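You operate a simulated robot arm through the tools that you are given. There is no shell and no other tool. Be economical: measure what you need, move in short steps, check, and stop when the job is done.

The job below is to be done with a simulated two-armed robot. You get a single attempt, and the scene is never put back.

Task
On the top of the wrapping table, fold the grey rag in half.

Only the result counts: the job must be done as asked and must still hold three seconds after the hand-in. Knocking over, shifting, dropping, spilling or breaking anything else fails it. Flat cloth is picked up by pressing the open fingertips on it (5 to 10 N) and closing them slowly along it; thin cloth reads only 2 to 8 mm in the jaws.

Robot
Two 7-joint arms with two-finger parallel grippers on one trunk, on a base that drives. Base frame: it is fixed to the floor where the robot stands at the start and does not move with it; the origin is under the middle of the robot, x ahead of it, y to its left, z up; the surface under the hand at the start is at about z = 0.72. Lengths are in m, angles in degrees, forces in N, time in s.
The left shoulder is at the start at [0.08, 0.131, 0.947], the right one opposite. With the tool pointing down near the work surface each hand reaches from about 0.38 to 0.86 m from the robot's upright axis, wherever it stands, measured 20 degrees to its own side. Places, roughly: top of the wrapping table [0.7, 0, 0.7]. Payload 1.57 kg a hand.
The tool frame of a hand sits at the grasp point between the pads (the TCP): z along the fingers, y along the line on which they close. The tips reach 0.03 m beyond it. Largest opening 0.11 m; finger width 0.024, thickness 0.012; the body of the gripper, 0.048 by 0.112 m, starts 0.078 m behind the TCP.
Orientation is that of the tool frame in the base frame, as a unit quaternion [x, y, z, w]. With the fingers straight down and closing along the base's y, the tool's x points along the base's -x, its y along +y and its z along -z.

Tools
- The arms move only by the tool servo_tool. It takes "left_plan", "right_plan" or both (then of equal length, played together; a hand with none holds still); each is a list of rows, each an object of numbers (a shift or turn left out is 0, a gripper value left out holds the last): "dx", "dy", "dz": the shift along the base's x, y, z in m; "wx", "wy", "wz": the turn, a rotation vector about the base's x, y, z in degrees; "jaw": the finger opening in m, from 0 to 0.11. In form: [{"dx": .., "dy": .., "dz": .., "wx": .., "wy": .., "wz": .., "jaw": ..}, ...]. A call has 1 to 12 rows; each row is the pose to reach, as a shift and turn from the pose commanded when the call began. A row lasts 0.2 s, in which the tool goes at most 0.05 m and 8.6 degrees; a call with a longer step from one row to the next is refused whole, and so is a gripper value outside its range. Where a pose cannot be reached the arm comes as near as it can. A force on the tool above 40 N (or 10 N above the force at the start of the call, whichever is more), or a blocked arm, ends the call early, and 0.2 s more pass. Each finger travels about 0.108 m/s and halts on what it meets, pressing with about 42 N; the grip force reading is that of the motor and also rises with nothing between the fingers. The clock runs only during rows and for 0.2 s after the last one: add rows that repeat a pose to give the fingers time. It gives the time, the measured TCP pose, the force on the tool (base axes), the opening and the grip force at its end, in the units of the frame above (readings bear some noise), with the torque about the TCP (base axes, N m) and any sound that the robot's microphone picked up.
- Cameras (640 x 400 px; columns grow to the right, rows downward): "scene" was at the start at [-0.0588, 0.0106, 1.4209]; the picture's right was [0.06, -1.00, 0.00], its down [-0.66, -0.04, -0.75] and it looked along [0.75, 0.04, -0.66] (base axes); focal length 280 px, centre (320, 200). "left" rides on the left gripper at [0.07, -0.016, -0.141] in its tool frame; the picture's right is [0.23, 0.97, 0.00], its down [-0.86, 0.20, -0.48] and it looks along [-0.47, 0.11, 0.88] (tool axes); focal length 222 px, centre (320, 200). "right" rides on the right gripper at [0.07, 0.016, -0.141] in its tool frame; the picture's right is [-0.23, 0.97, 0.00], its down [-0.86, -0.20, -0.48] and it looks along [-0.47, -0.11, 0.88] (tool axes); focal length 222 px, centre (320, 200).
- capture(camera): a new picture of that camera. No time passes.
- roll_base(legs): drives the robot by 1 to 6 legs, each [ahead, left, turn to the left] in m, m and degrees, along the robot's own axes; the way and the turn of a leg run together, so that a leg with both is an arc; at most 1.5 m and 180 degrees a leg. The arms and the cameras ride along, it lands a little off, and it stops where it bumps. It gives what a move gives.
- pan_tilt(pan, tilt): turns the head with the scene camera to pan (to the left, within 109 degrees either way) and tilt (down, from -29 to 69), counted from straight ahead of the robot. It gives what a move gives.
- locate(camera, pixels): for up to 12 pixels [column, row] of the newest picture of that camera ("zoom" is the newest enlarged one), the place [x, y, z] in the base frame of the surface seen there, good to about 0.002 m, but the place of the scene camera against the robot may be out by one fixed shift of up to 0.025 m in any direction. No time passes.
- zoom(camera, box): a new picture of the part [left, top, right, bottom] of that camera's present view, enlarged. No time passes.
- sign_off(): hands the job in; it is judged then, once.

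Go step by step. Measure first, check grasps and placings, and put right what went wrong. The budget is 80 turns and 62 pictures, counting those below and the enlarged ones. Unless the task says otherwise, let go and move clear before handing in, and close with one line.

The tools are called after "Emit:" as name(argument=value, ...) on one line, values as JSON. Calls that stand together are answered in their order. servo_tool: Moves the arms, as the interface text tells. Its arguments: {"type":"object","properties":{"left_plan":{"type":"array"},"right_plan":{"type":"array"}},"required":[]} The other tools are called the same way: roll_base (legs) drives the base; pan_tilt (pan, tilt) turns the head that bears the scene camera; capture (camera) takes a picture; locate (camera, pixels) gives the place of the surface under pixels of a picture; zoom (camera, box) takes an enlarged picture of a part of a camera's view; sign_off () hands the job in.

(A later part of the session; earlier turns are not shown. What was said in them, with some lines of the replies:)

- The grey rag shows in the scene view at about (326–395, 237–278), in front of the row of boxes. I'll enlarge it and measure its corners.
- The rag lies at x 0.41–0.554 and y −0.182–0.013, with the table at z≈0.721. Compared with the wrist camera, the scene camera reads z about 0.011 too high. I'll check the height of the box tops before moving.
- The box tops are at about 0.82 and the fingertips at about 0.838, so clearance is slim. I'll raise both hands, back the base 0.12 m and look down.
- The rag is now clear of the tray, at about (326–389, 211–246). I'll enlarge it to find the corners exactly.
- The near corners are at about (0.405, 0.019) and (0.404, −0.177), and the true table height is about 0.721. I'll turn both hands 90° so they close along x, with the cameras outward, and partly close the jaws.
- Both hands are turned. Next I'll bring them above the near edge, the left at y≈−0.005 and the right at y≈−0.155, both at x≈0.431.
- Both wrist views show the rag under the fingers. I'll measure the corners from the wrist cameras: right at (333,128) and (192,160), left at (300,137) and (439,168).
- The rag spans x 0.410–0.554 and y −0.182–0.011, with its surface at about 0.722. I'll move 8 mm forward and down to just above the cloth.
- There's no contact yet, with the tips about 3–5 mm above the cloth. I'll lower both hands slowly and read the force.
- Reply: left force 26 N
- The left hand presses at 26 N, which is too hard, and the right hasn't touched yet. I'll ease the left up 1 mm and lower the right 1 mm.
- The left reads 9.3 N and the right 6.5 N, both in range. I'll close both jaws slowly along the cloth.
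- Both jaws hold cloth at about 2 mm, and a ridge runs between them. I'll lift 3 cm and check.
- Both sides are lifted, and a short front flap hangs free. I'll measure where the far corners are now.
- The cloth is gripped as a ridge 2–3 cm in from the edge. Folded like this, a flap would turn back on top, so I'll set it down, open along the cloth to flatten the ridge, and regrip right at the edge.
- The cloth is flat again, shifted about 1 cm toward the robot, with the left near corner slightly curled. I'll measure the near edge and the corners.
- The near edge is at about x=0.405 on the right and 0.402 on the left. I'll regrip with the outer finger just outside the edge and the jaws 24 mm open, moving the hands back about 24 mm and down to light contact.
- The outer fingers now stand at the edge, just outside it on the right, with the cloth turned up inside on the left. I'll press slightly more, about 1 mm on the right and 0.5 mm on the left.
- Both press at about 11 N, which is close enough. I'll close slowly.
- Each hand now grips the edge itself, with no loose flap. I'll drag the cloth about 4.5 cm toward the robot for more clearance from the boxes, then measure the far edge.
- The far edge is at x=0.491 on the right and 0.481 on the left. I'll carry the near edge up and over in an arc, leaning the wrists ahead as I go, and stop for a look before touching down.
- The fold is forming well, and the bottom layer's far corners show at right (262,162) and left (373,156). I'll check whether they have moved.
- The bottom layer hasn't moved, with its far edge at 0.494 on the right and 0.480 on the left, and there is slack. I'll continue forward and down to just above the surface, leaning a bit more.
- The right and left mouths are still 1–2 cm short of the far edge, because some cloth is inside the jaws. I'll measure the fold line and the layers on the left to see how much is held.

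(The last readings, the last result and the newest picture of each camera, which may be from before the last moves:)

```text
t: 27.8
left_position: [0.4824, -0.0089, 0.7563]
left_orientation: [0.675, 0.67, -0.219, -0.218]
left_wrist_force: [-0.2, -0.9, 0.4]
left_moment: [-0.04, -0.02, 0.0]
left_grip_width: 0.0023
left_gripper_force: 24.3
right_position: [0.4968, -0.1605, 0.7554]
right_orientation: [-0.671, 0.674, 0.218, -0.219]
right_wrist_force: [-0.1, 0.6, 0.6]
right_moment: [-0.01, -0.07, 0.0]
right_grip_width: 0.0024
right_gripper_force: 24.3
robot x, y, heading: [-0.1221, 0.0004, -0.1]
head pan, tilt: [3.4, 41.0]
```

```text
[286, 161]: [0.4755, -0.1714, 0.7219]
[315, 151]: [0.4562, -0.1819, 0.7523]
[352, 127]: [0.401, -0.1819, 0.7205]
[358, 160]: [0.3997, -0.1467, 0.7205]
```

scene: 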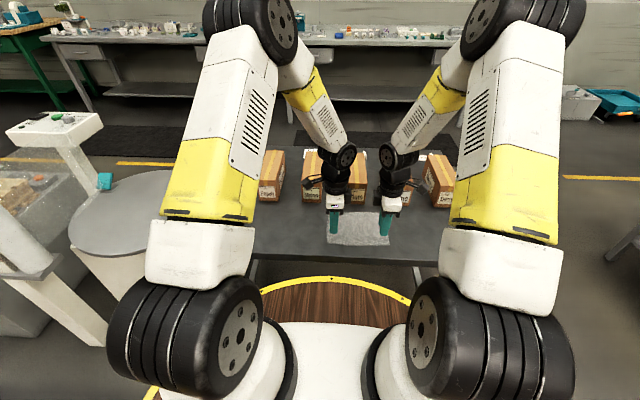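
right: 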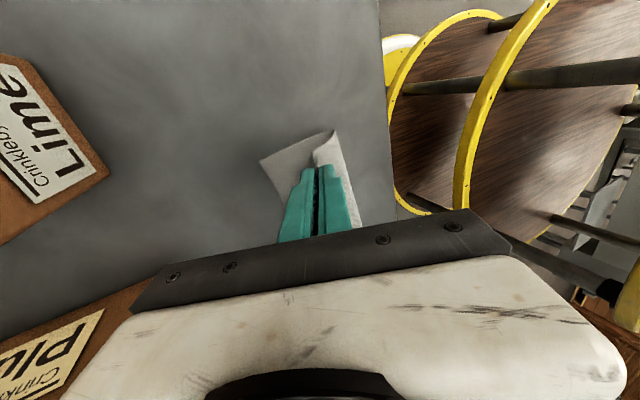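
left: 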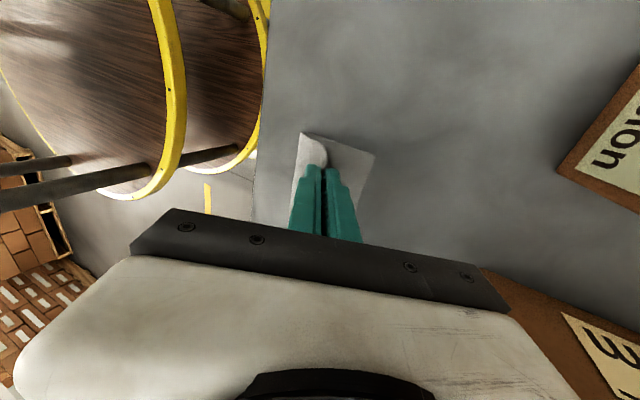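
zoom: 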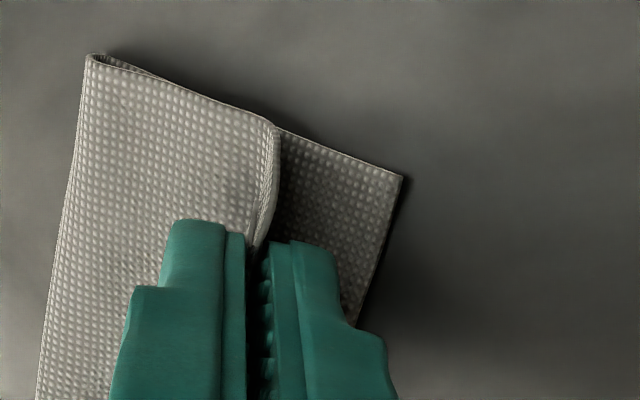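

By length bookkeeping, the left jaws hold about 3.5 cm of cloth, so the fold line at 0.420 is slightly too far ahead. I'll back off 5 mm, lower 2 mm, open the jaws slowly, and draw out along the fingers.

Emit:
servo_tool(left_plan=[{"dx": -0.005, "dz": -0.002}, {"dx": -0.005, "dz": -0.002, "jaw": 0.006}, {"dx": -0.005, "dz": -0.002, "jaw": 0.012}, {"dx": -0.005, "dz": -0.002, "jaw": 0.018}, {"dx": -0.005, "dz": -0.002, "jaw": 0.024}, {"dx": -0.005, "dz": -0.002, "jaw": 0.024}], right_plan=[{"dx": -0.005, "dz": -0.002}, {"dx": -0.005, "dz": -0.002, "jaw": 0.006}, {"dx": -0.005, "dz": -0.002, "jaw": 0.012}, {"dx": -0.005, "dz": -0.002, "jaw": 0.018}, {"dx": -0.005, "dz": -0.002, "jaw": 0.024}, {"dx": -0.005, "dz": -0.002, "jaw": 0.024}])

Emit:
zoom(camera="right", box=[240, 120, 368, 200])

Emit:
zoom(camera="left", box=[272, 120, 400, 200])

Emit:
zoom(camera="scene", box=[296, 190, 424, 270])

```text
t: 29.2
left_position: [0.4762, -0.0092, 0.7564]
left_orientation: [0.674, 0.671, -0.219, -0.217]
left_wrist_force: [-0.4, 0.3, 17.1]
left_moment: [0.01, 0.08, 0.02]
left_grip_width: 0.0146
left_gripper_force: 0.0
right_position: [0.4918, -0.1572, 0.7533]
right_orientation: [-0.67, 0.675, 0.218, -0.218]
right_wrist_force: [-1.4, -2.4, 31.2]
right_moment: [-0.11, 0.24, -0.03]
right_grip_width: 0.0071
right_gripper_force: 0.1
robot x, y, heading: [-0.1168, -0.0037, -0.4]
head pan, tilt: [3.4, 41.0]
```

```text
5.00 times, centred on (304, 160) of right
```

zoom: 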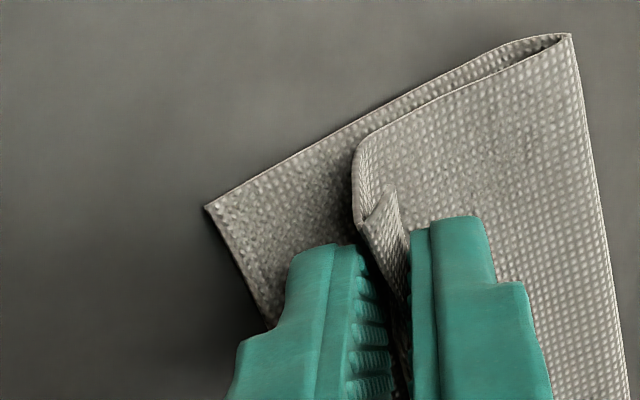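

```text
5.00 times, centred on (336, 160) of left
```

zoom: 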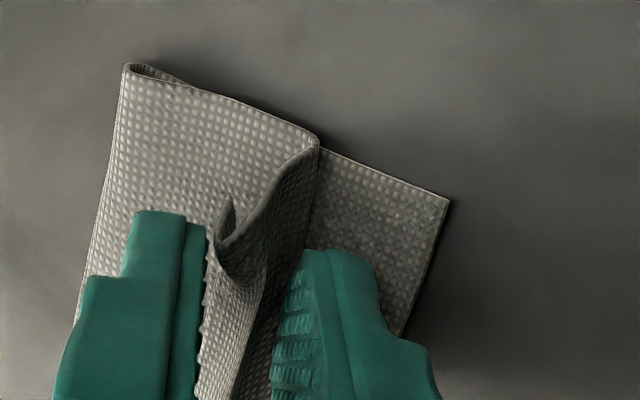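

```text
5.00 times, centred on (360, 230) of scene
```

zoom: 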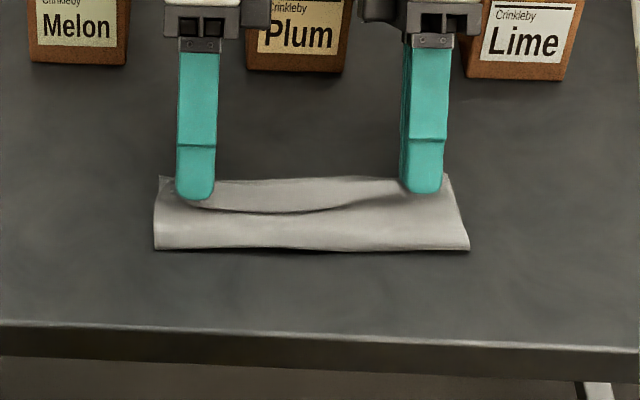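

The edge now stands as a flap between the fingers, leaning back, and the right tip is pressing the table at 31 N. I'll lift slightly and straighten the hands about the tips, so the rear fingers can then sweep the flap forward.

Emit:
servo_tool(left_plan=[{"dz": 0.004, "jaw": 0.014}, {"dx": -0.0026, "dz": 0.006, "wy": -6}, {"dx": -0.0054, "dz": 0.008, "wy": -12}, {"dx": -0.0083, "dz": 0.0095, "wy": -18}, {"dx": -0.0114, "dz": 0.011, "wy": -24}, {"dx": -0.0145, "dz": 0.0116, "wy": -30}, {"dx": -0.0145, "dz": 0.0116, "wy": -30}], right_plan=[{"dz": 0.004, "jaw": 0.014}, {"dx": -0.0026, "dz": 0.006, "wy": -6}, {"dx": -0.0054, "dz": 0.008, "wy": -12}, {"dx": -0.0083, "dz": 0.0095, "wy": -18}, {"dx": -0.0114, "dz": 0.011, "wy": -24}, {"dx": -0.0145, "dz": 0.0116, "wy": -30}, {"dx": -0.0145, "dz": 0.0116, "wy": -30}])

Emit:
zoom(camera="right", box=[240, 100, 400, 200])

Emit:
zoom(camera="left", box=[240, 100, 400, 200])

```text
t: 30.8
left_position: [0.4617, -0.0086, 0.7653]
left_orientation: [0.708, 0.704, -0.036, -0.037]
left_wrist_force: [-1.1, 0.7, -0.2]
left_moment: [0.01, 0.04, -0.04]
left_grip_width: 0.0137
left_gripper_force: 0.1
right_position: [0.4768, -0.1597, 0.7647]
right_orientation: [-0.705, 0.707, 0.037, -0.036]
right_wrist_force: [-1.0, 0.1, -0.3]
right_moment: [-0.01, -0.03, -0.02]
right_grip_width: 0.014
right_gripper_force: 0.1
robot x, y, heading: [-0.1227, -0.0016, -0.4]
head pan, tilt: [3.4, 41.0]
```

```text
4.00 times, centred on (320, 150) of right
```

zoom: 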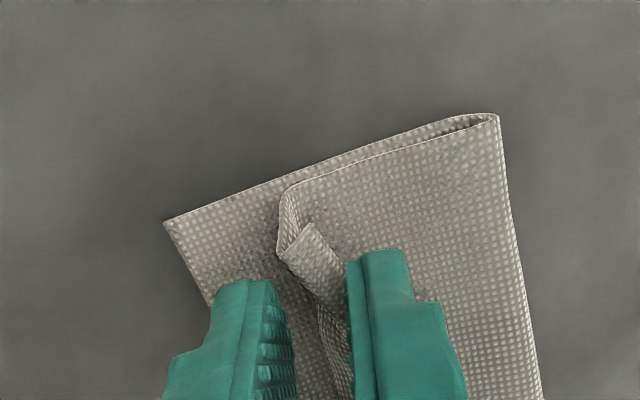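

```text
4.00 times, centred on (320, 150) of left
```

zoom: 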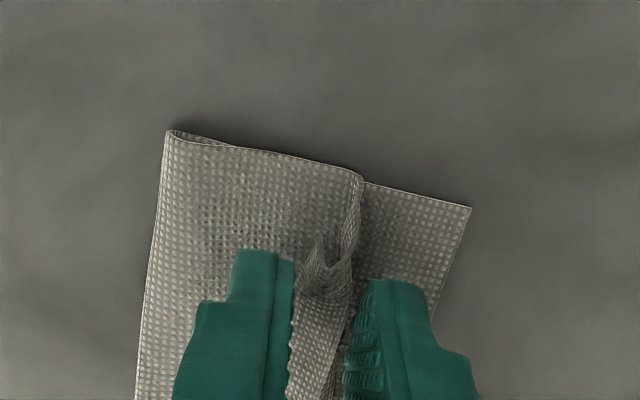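

Both flaps stand between the jaws with the rear fingers behind them. I'll open the jaws while moving ahead, so the front finger gets out of the way and the rear finger pushes the flap over toward the far edge.

Emit:
servo_tool(left_plan=[{"dx": 0.006, "jaw": 0.024}, {"dx": 0.013, "jaw": 0.034, "dz": -0.001}, {"dx": 0.021, "jaw": 0.044, "dz": -0.002}, {"dx": 0.03, "jaw": 0.054, "dz": -0.003}, {"dx": 0.039, "jaw": 0.064, "dz": -0.003}, {"dx": 0.043, "jaw": 0.064, "dz": -0.003}, {"dx": 0.047, "jaw": 0.064, "dz": -0.003}, {"dx": 0.05, "jaw": 0.064, "dz": -0.003}, {"dx": 0.05, "jaw": 0.064, "dz": -0.003}], right_plan=[{"dx": 0.006, "jaw": 0.024}, {"dx": 0.013, "jaw": 0.034, "dz": -0.001}, {"dx": 0.021, "jaw": 0.044, "dz": -0.002}, {"dx": 0.03, "jaw": 0.054, "dz": -0.003}, {"dx": 0.039, "jaw": 0.064, "dz": -0.003}, {"dx": 0.043, "jaw": 0.064, "dz": -0.003}, {"dx": 0.047, "jaw": 0.064, "dz": -0.003}, {"dx": 0.05, "jaw": 0.064, "dz": -0.003}, {"dx": 0.05, "jaw": 0.064, "dz": -0.003}])

Emit:
zoom(camera="right", box=[240, 100, 400, 200])

Emit:
zoom(camera="left", box=[240, 100, 400, 200])

```text
t: 32.8
left_position: [0.5119, -0.0093, 0.7638]
left_orientation: [0.708, 0.704, -0.036, -0.037]
left_wrist_force: [0.3, 0.0, 0.8]
left_moment: [-0.03, -0.01, 0.01]
left_grip_width: 0.0641
left_gripper_force: 0.1
right_position: [0.5284, -0.1588, 0.7644]
right_orientation: [-0.705, 0.707, 0.037, -0.036]
right_wrist_force: [0.1, 0.2, 0.4]
right_moment: [0.03, 0.05, 0.02]
right_grip_width: 0.064
right_gripper_force: 0.0
robot x, y, heading: [-0.1188, -0.001, -0.2]
head pan, tilt: [3.4, 41.0]
```

```text
4.00 times, centred on (320, 150) of right
```

zoom: 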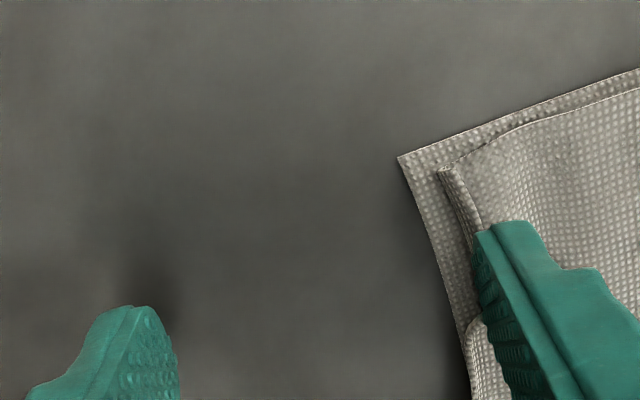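

```text
4.00 times, centred on (320, 150) of left
```

zoom: 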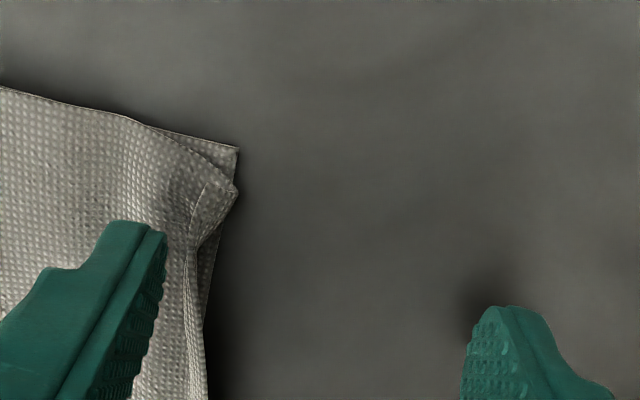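

That worked: the flaps flipped forward and the edge now lies close to the far edge. I'll raise both hands and back them off to inspect.

Emit:
servo_tool(left_plan=[{"dz": 0.04}, {"dz": 0.08}, {"dz": 0.12}, {"dz": 0.14, "dy": 0.045}, {"dz": 0.14, "dy": 0.09}, {"dz": 0.14, "dy": 0.13}, {"dz": 0.14, "dy": 0.13}], right_plan=[{"dz": 0.04}, {"dz": 0.08}, {"dz": 0.12}, {"dz": 0.14, "dy": -0.045}, {"dz": 0.14, "dy": -0.09}, {"dz": 0.14, "dy": -0.13}, {"dz": 0.14, "dy": -0.13}])

Emit:
zoom(camera="scene", box=[304, 195, 416, 265])

Emit:
capture(camera="right")

Emit:
capture(camera="left")

```text
t: 34.4
left_position: [0.5097, 0.1223, 0.9003]
left_orientation: [0.708, 0.705, -0.037, -0.037]
left_wrist_force: [-0.6, -1.0, 0.3]
left_moment: [-0.01, 0.01, -0.01]
left_grip_width: 0.064
left_gripper_force: 0.1
right_position: [0.5267, -0.291, 0.9045]
right_orientation: [-0.705, 0.707, 0.037, -0.037]
right_wrist_force: [-0.3, -0.1, 0.2]
right_moment: [0.05, 0.0, -0.02]
right_grip_width: 0.0642
right_gripper_force: 0.1
robot x, y, heading: [-0.1234, 0.0025, -0.2]
head pan, tilt: [3.4, 41.0]
```

```text
5.71 times, centred on (360, 230) of scene
```

zoom: 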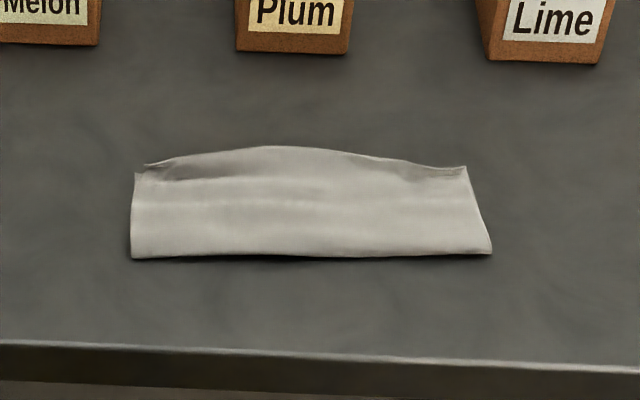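

```text
22 pictures are left
```

right: 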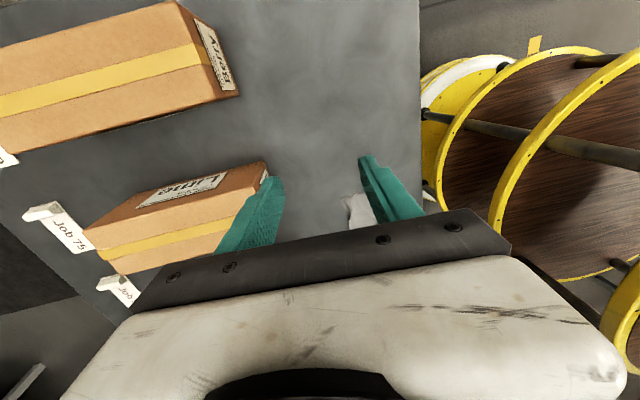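

```text
21 pictures are left
```

left: 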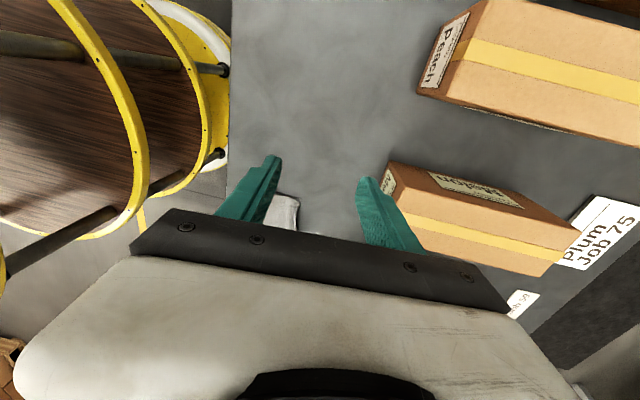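

The rag is folded and nearly flat. I'll measure the fold and the far edge, and look closely at the two far corners at zoom (145,165) and (465,168).

Emit:
locate(camera="zoom", pixels=[[138, 172], [150, 166], [270, 150], [440, 170], [466, 170], [488, 250], [310, 253], [133, 256], [190, 155], [380, 160], [300, 190]])

Emit:
zoom(camera="scene", box=[322, 216, 362, 241])

Emit:
zoom(camera="scene", box=[354, 216, 394, 241])

Emit:
zoom(camera="left", box=[240, 180, 320, 230])

Emit:
zoom(camera="right", box=[320, 180, 400, 230])

```text
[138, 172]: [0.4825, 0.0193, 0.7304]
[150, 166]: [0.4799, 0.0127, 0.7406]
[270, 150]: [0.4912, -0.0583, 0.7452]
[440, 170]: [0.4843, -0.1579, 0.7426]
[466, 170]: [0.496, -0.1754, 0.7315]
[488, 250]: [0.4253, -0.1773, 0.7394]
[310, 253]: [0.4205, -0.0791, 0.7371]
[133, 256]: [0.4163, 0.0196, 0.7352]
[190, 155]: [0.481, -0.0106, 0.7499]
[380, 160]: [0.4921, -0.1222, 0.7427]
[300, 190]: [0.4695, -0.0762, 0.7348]
```

```text
16.00 times, centred on (342, 228) of scene
```

zoom: 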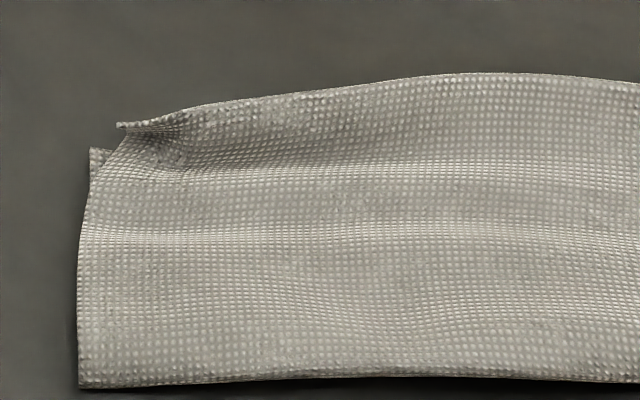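

```text
16.00 times, centred on (374, 228) of scene
```

zoom: 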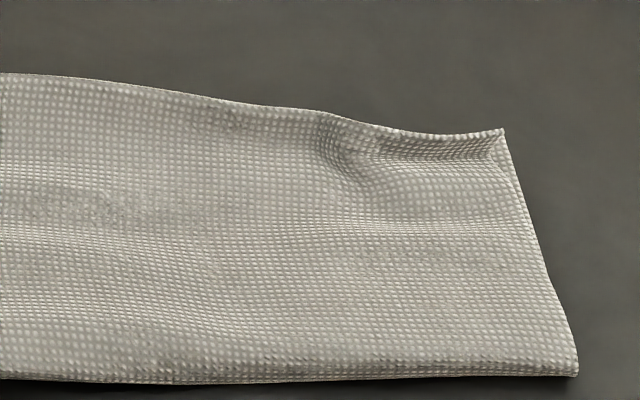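

```text
8.00 times, centred on (280, 205) of left
```

zoom: 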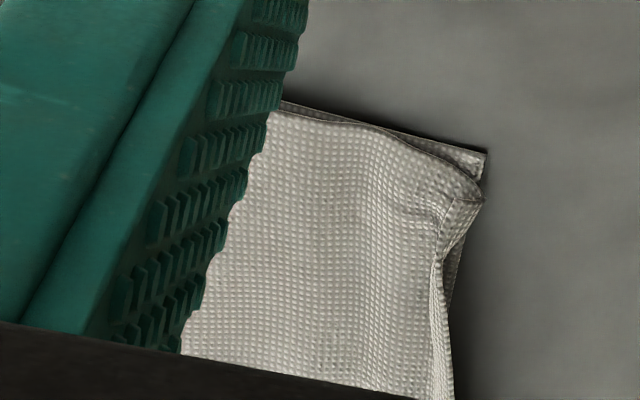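

```text
8.00 times, centred on (360, 205) of right
```

zoom: 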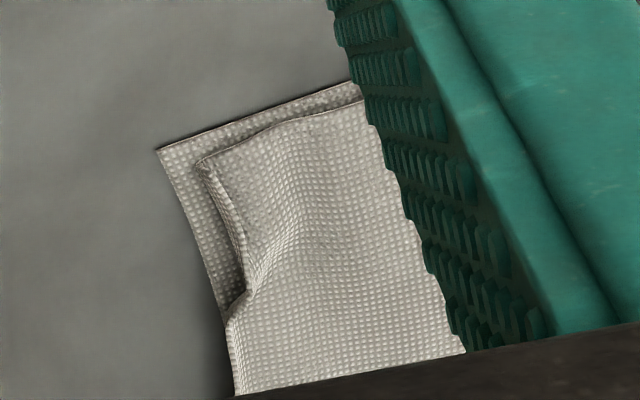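

The two edges match to about 1 cm, and the top edge only stands slightly puffed at the corners. I'll press it flat gently, straight down with both hands, to settle it.

Emit:
servo_tool(left_plan=[{"dx": -0.015, "dy": -0.035, "wy": -3, "jaw": 0.05}, {"dx": -0.03, "dy": -0.07, "wy": -6}, {"dx": -0.045, "dy": -0.105, "wy": -6}, {"dx": -0.059, "dy": -0.137, "wy": -6}, {"dx": -0.059, "dy": -0.137, "dz": -0.04, "wy": -6}, {"dx": -0.059, "dy": -0.137, "dz": -0.08, "wy": -6}, {"dx": -0.059, "dy": -0.137, "dz": -0.12, "wy": -6}, {"dx": -0.059, "dy": -0.137, "dz": -0.135, "wy": -6}, {"dx": -0.059, "dy": -0.137, "dz": -0.142, "wy": -6}, {"dx": -0.059, "dy": -0.137, "dz": -0.145, "wy": -6}, {"dx": -0.059, "dy": -0.137, "dz": -0.145, "wy": -6}], right_plan=[{"dx": -0.017, "dy": 0.035, "wy": -3, "jaw": 0.05}, {"dx": -0.034, "dy": 0.07, "wy": -6}, {"dx": -0.051, "dy": 0.105, "wy": -6}, {"dx": -0.067, "dy": 0.137, "wy": -6}, {"dx": -0.067, "dy": 0.137, "dz": -0.04, "wy": -6}, {"dx": -0.067, "dy": 0.137, "dz": -0.08, "wy": -6}, {"dx": -0.067, "dy": 0.137, "dz": -0.12, "wy": -6}, {"dx": -0.067, "dy": 0.137, "dz": -0.135, "wy": -6}, {"dx": -0.067, "dy": 0.137, "dz": -0.142, "wy": -6}, {"dx": -0.067, "dy": 0.137, "dz": -0.146, "wy": -6}, {"dx": -0.067, "dy": 0.137, "dz": -0.146, "wy": -6}])

Emit:
zoom(camera="scene", box=[304, 195, 416, 265])

```text
t: 36.8
left_position: [0.4539, -0.0156, 0.7575]
left_orientation: [0.708, 0.706, 0.0, 0.001]
left_wrist_force: [0.1, -0.2, 0.6]
left_moment: [0.01, -0.02, -0.01]
left_grip_width: 0.0501
left_gripper_force: 0.0
right_position: [0.4583, -0.1522, 0.7569]
right_orientation: [-0.706, 0.708, 0.0, 0.0]
right_wrist_force: [-0.5, 0.3, 0.2]
right_moment: [0.02, -0.01, -0.03]
right_grip_width: 0.05
right_gripper_force: 0.0
robot x, y, heading: [-0.119, -0.0008, -0.2]
head pan, tilt: [3.4, 41.0]
```

```text
5.71 times, centred on (360, 230) of scene
```

zoom: 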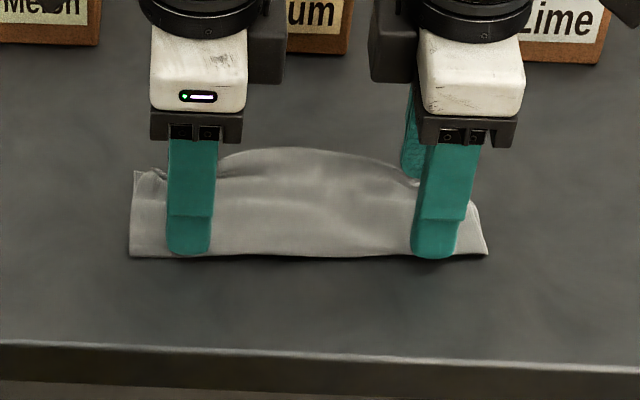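

The tips rest on the cloth with almost no force yet. I'll press 3–4 mm more, then come up.

Emit:
servo_tool(left_plan=[{"dz": -0.002}, {"dz": -0.004}, {"dz": -0.004}, {"dz": -0.004}, {"dz": 0.01}, {"dz": 0.05}, {"dz": 0.1}], right_plan=[{"dz": -0.002}, {"dz": -0.004}, {"dz": -0.004}, {"dz": -0.004}, {"dz": 0.01}, {"dz": 0.05}, {"dz": 0.1}])

Emit:
zoom(camera="scene", box=[304, 195, 416, 265])

```text
t: 38.4
left_position: [0.451, -0.0135, 0.8568]
left_orientation: [0.709, 0.705, 0.0, -0.001]
left_wrist_force: [1.0, 0.1, 0.2]
left_moment: [-0.04, 0.02, 0.02]
left_grip_width: 0.0501
left_gripper_force: 0.1
right_position: [0.4613, -0.1546, 0.857]
right_orientation: [-0.706, 0.708, 0.0, 0.0]
right_wrist_force: [0.5, 0.7, 0.9]
right_moment: [-0.01, 0.03, 0.03]
right_grip_width: 0.0501
right_gripper_force: 0.1
robot x, y, heading: [-0.1199, -0.0002, -0.1]
head pan, tilt: [3.4, 41.0]
```

```text
5.71 times, centred on (360, 230) of scene
```

zoom: 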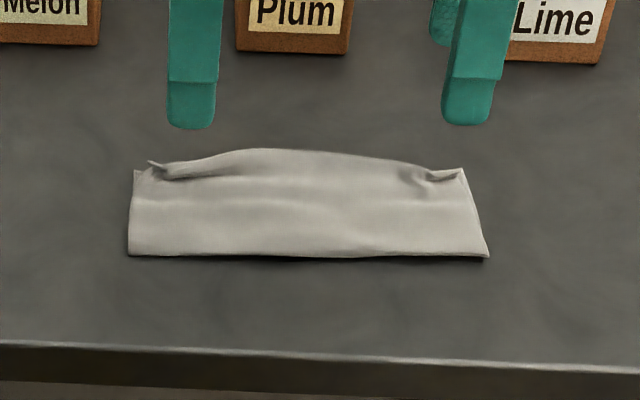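

The fold holds: the layers line up, the corners are within about 1 cm, and the boxes haven't been disturbed. I'll move the hands up and aside, then do a last check.

Emit:
servo_tool(left_plan=[{"dz": 0.04}, {"dz": 0.08, "dy": 0.02}, {"dz": 0.08, "dy": 0.06}, {"dz": 0.08, "dy": 0.1}, {"dz": 0.08, "dy": 0.14}, {"dz": 0.08, "dy": 0.14}], right_plan=[{"dz": 0.04}, {"dz": 0.08, "dy": -0.02}, {"dz": 0.08, "dy": -0.06}, {"dz": 0.08, "dy": -0.1}, {"dz": 0.08, "dy": -0.14}, {"dz": 0.08, "dy": -0.14}])

Emit:
capture(camera="scene")

```text
t: 39.8
left_position: [0.4547, 0.1248, 0.9399]
left_orientation: [0.709, 0.705, 0.0, 0.0]
left_wrist_force: [-0.7, -0.1, -0.4]
left_moment: [0.0, -0.01, -0.01]
left_grip_width: 0.0501
left_gripper_force: 0.0
right_position: [0.4595, -0.2914, 0.9367]
right_orientation: [-0.706, 0.708, 0.001, 0.0]
right_wrist_force: [0.0, 0.9, -0.5]
right_moment: [0.01, 0.03, 0.02]
right_grip_width: 0.0503
right_gripper_force: 0.0
robot x, y, heading: [-0.1214, 0.0012, -0.0]
head pan, tilt: [3.4, 41.0]
```

```text
14 pictures are left
```

scene: 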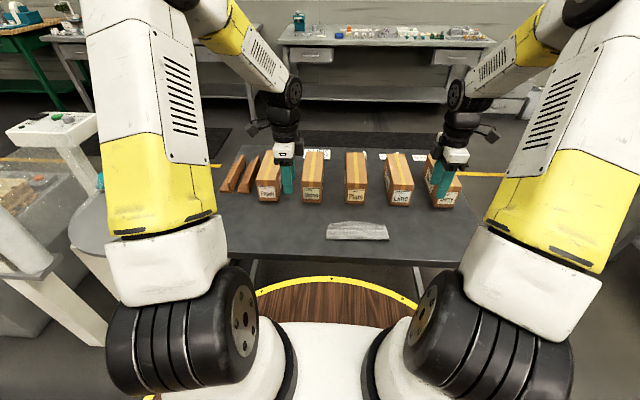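

The rag lies folded in half on the table at about (326–389, 221–240), the boxes are in place and both hands are clear. I'm handing in.

Emit:
sign_off()

```text
The job is handed in.
```

The grey rag is folded in half on the wrapping table, edges matching to about 1 cm with the far edge slightly puffed; the boxes look undisturbed and both hands are clear.
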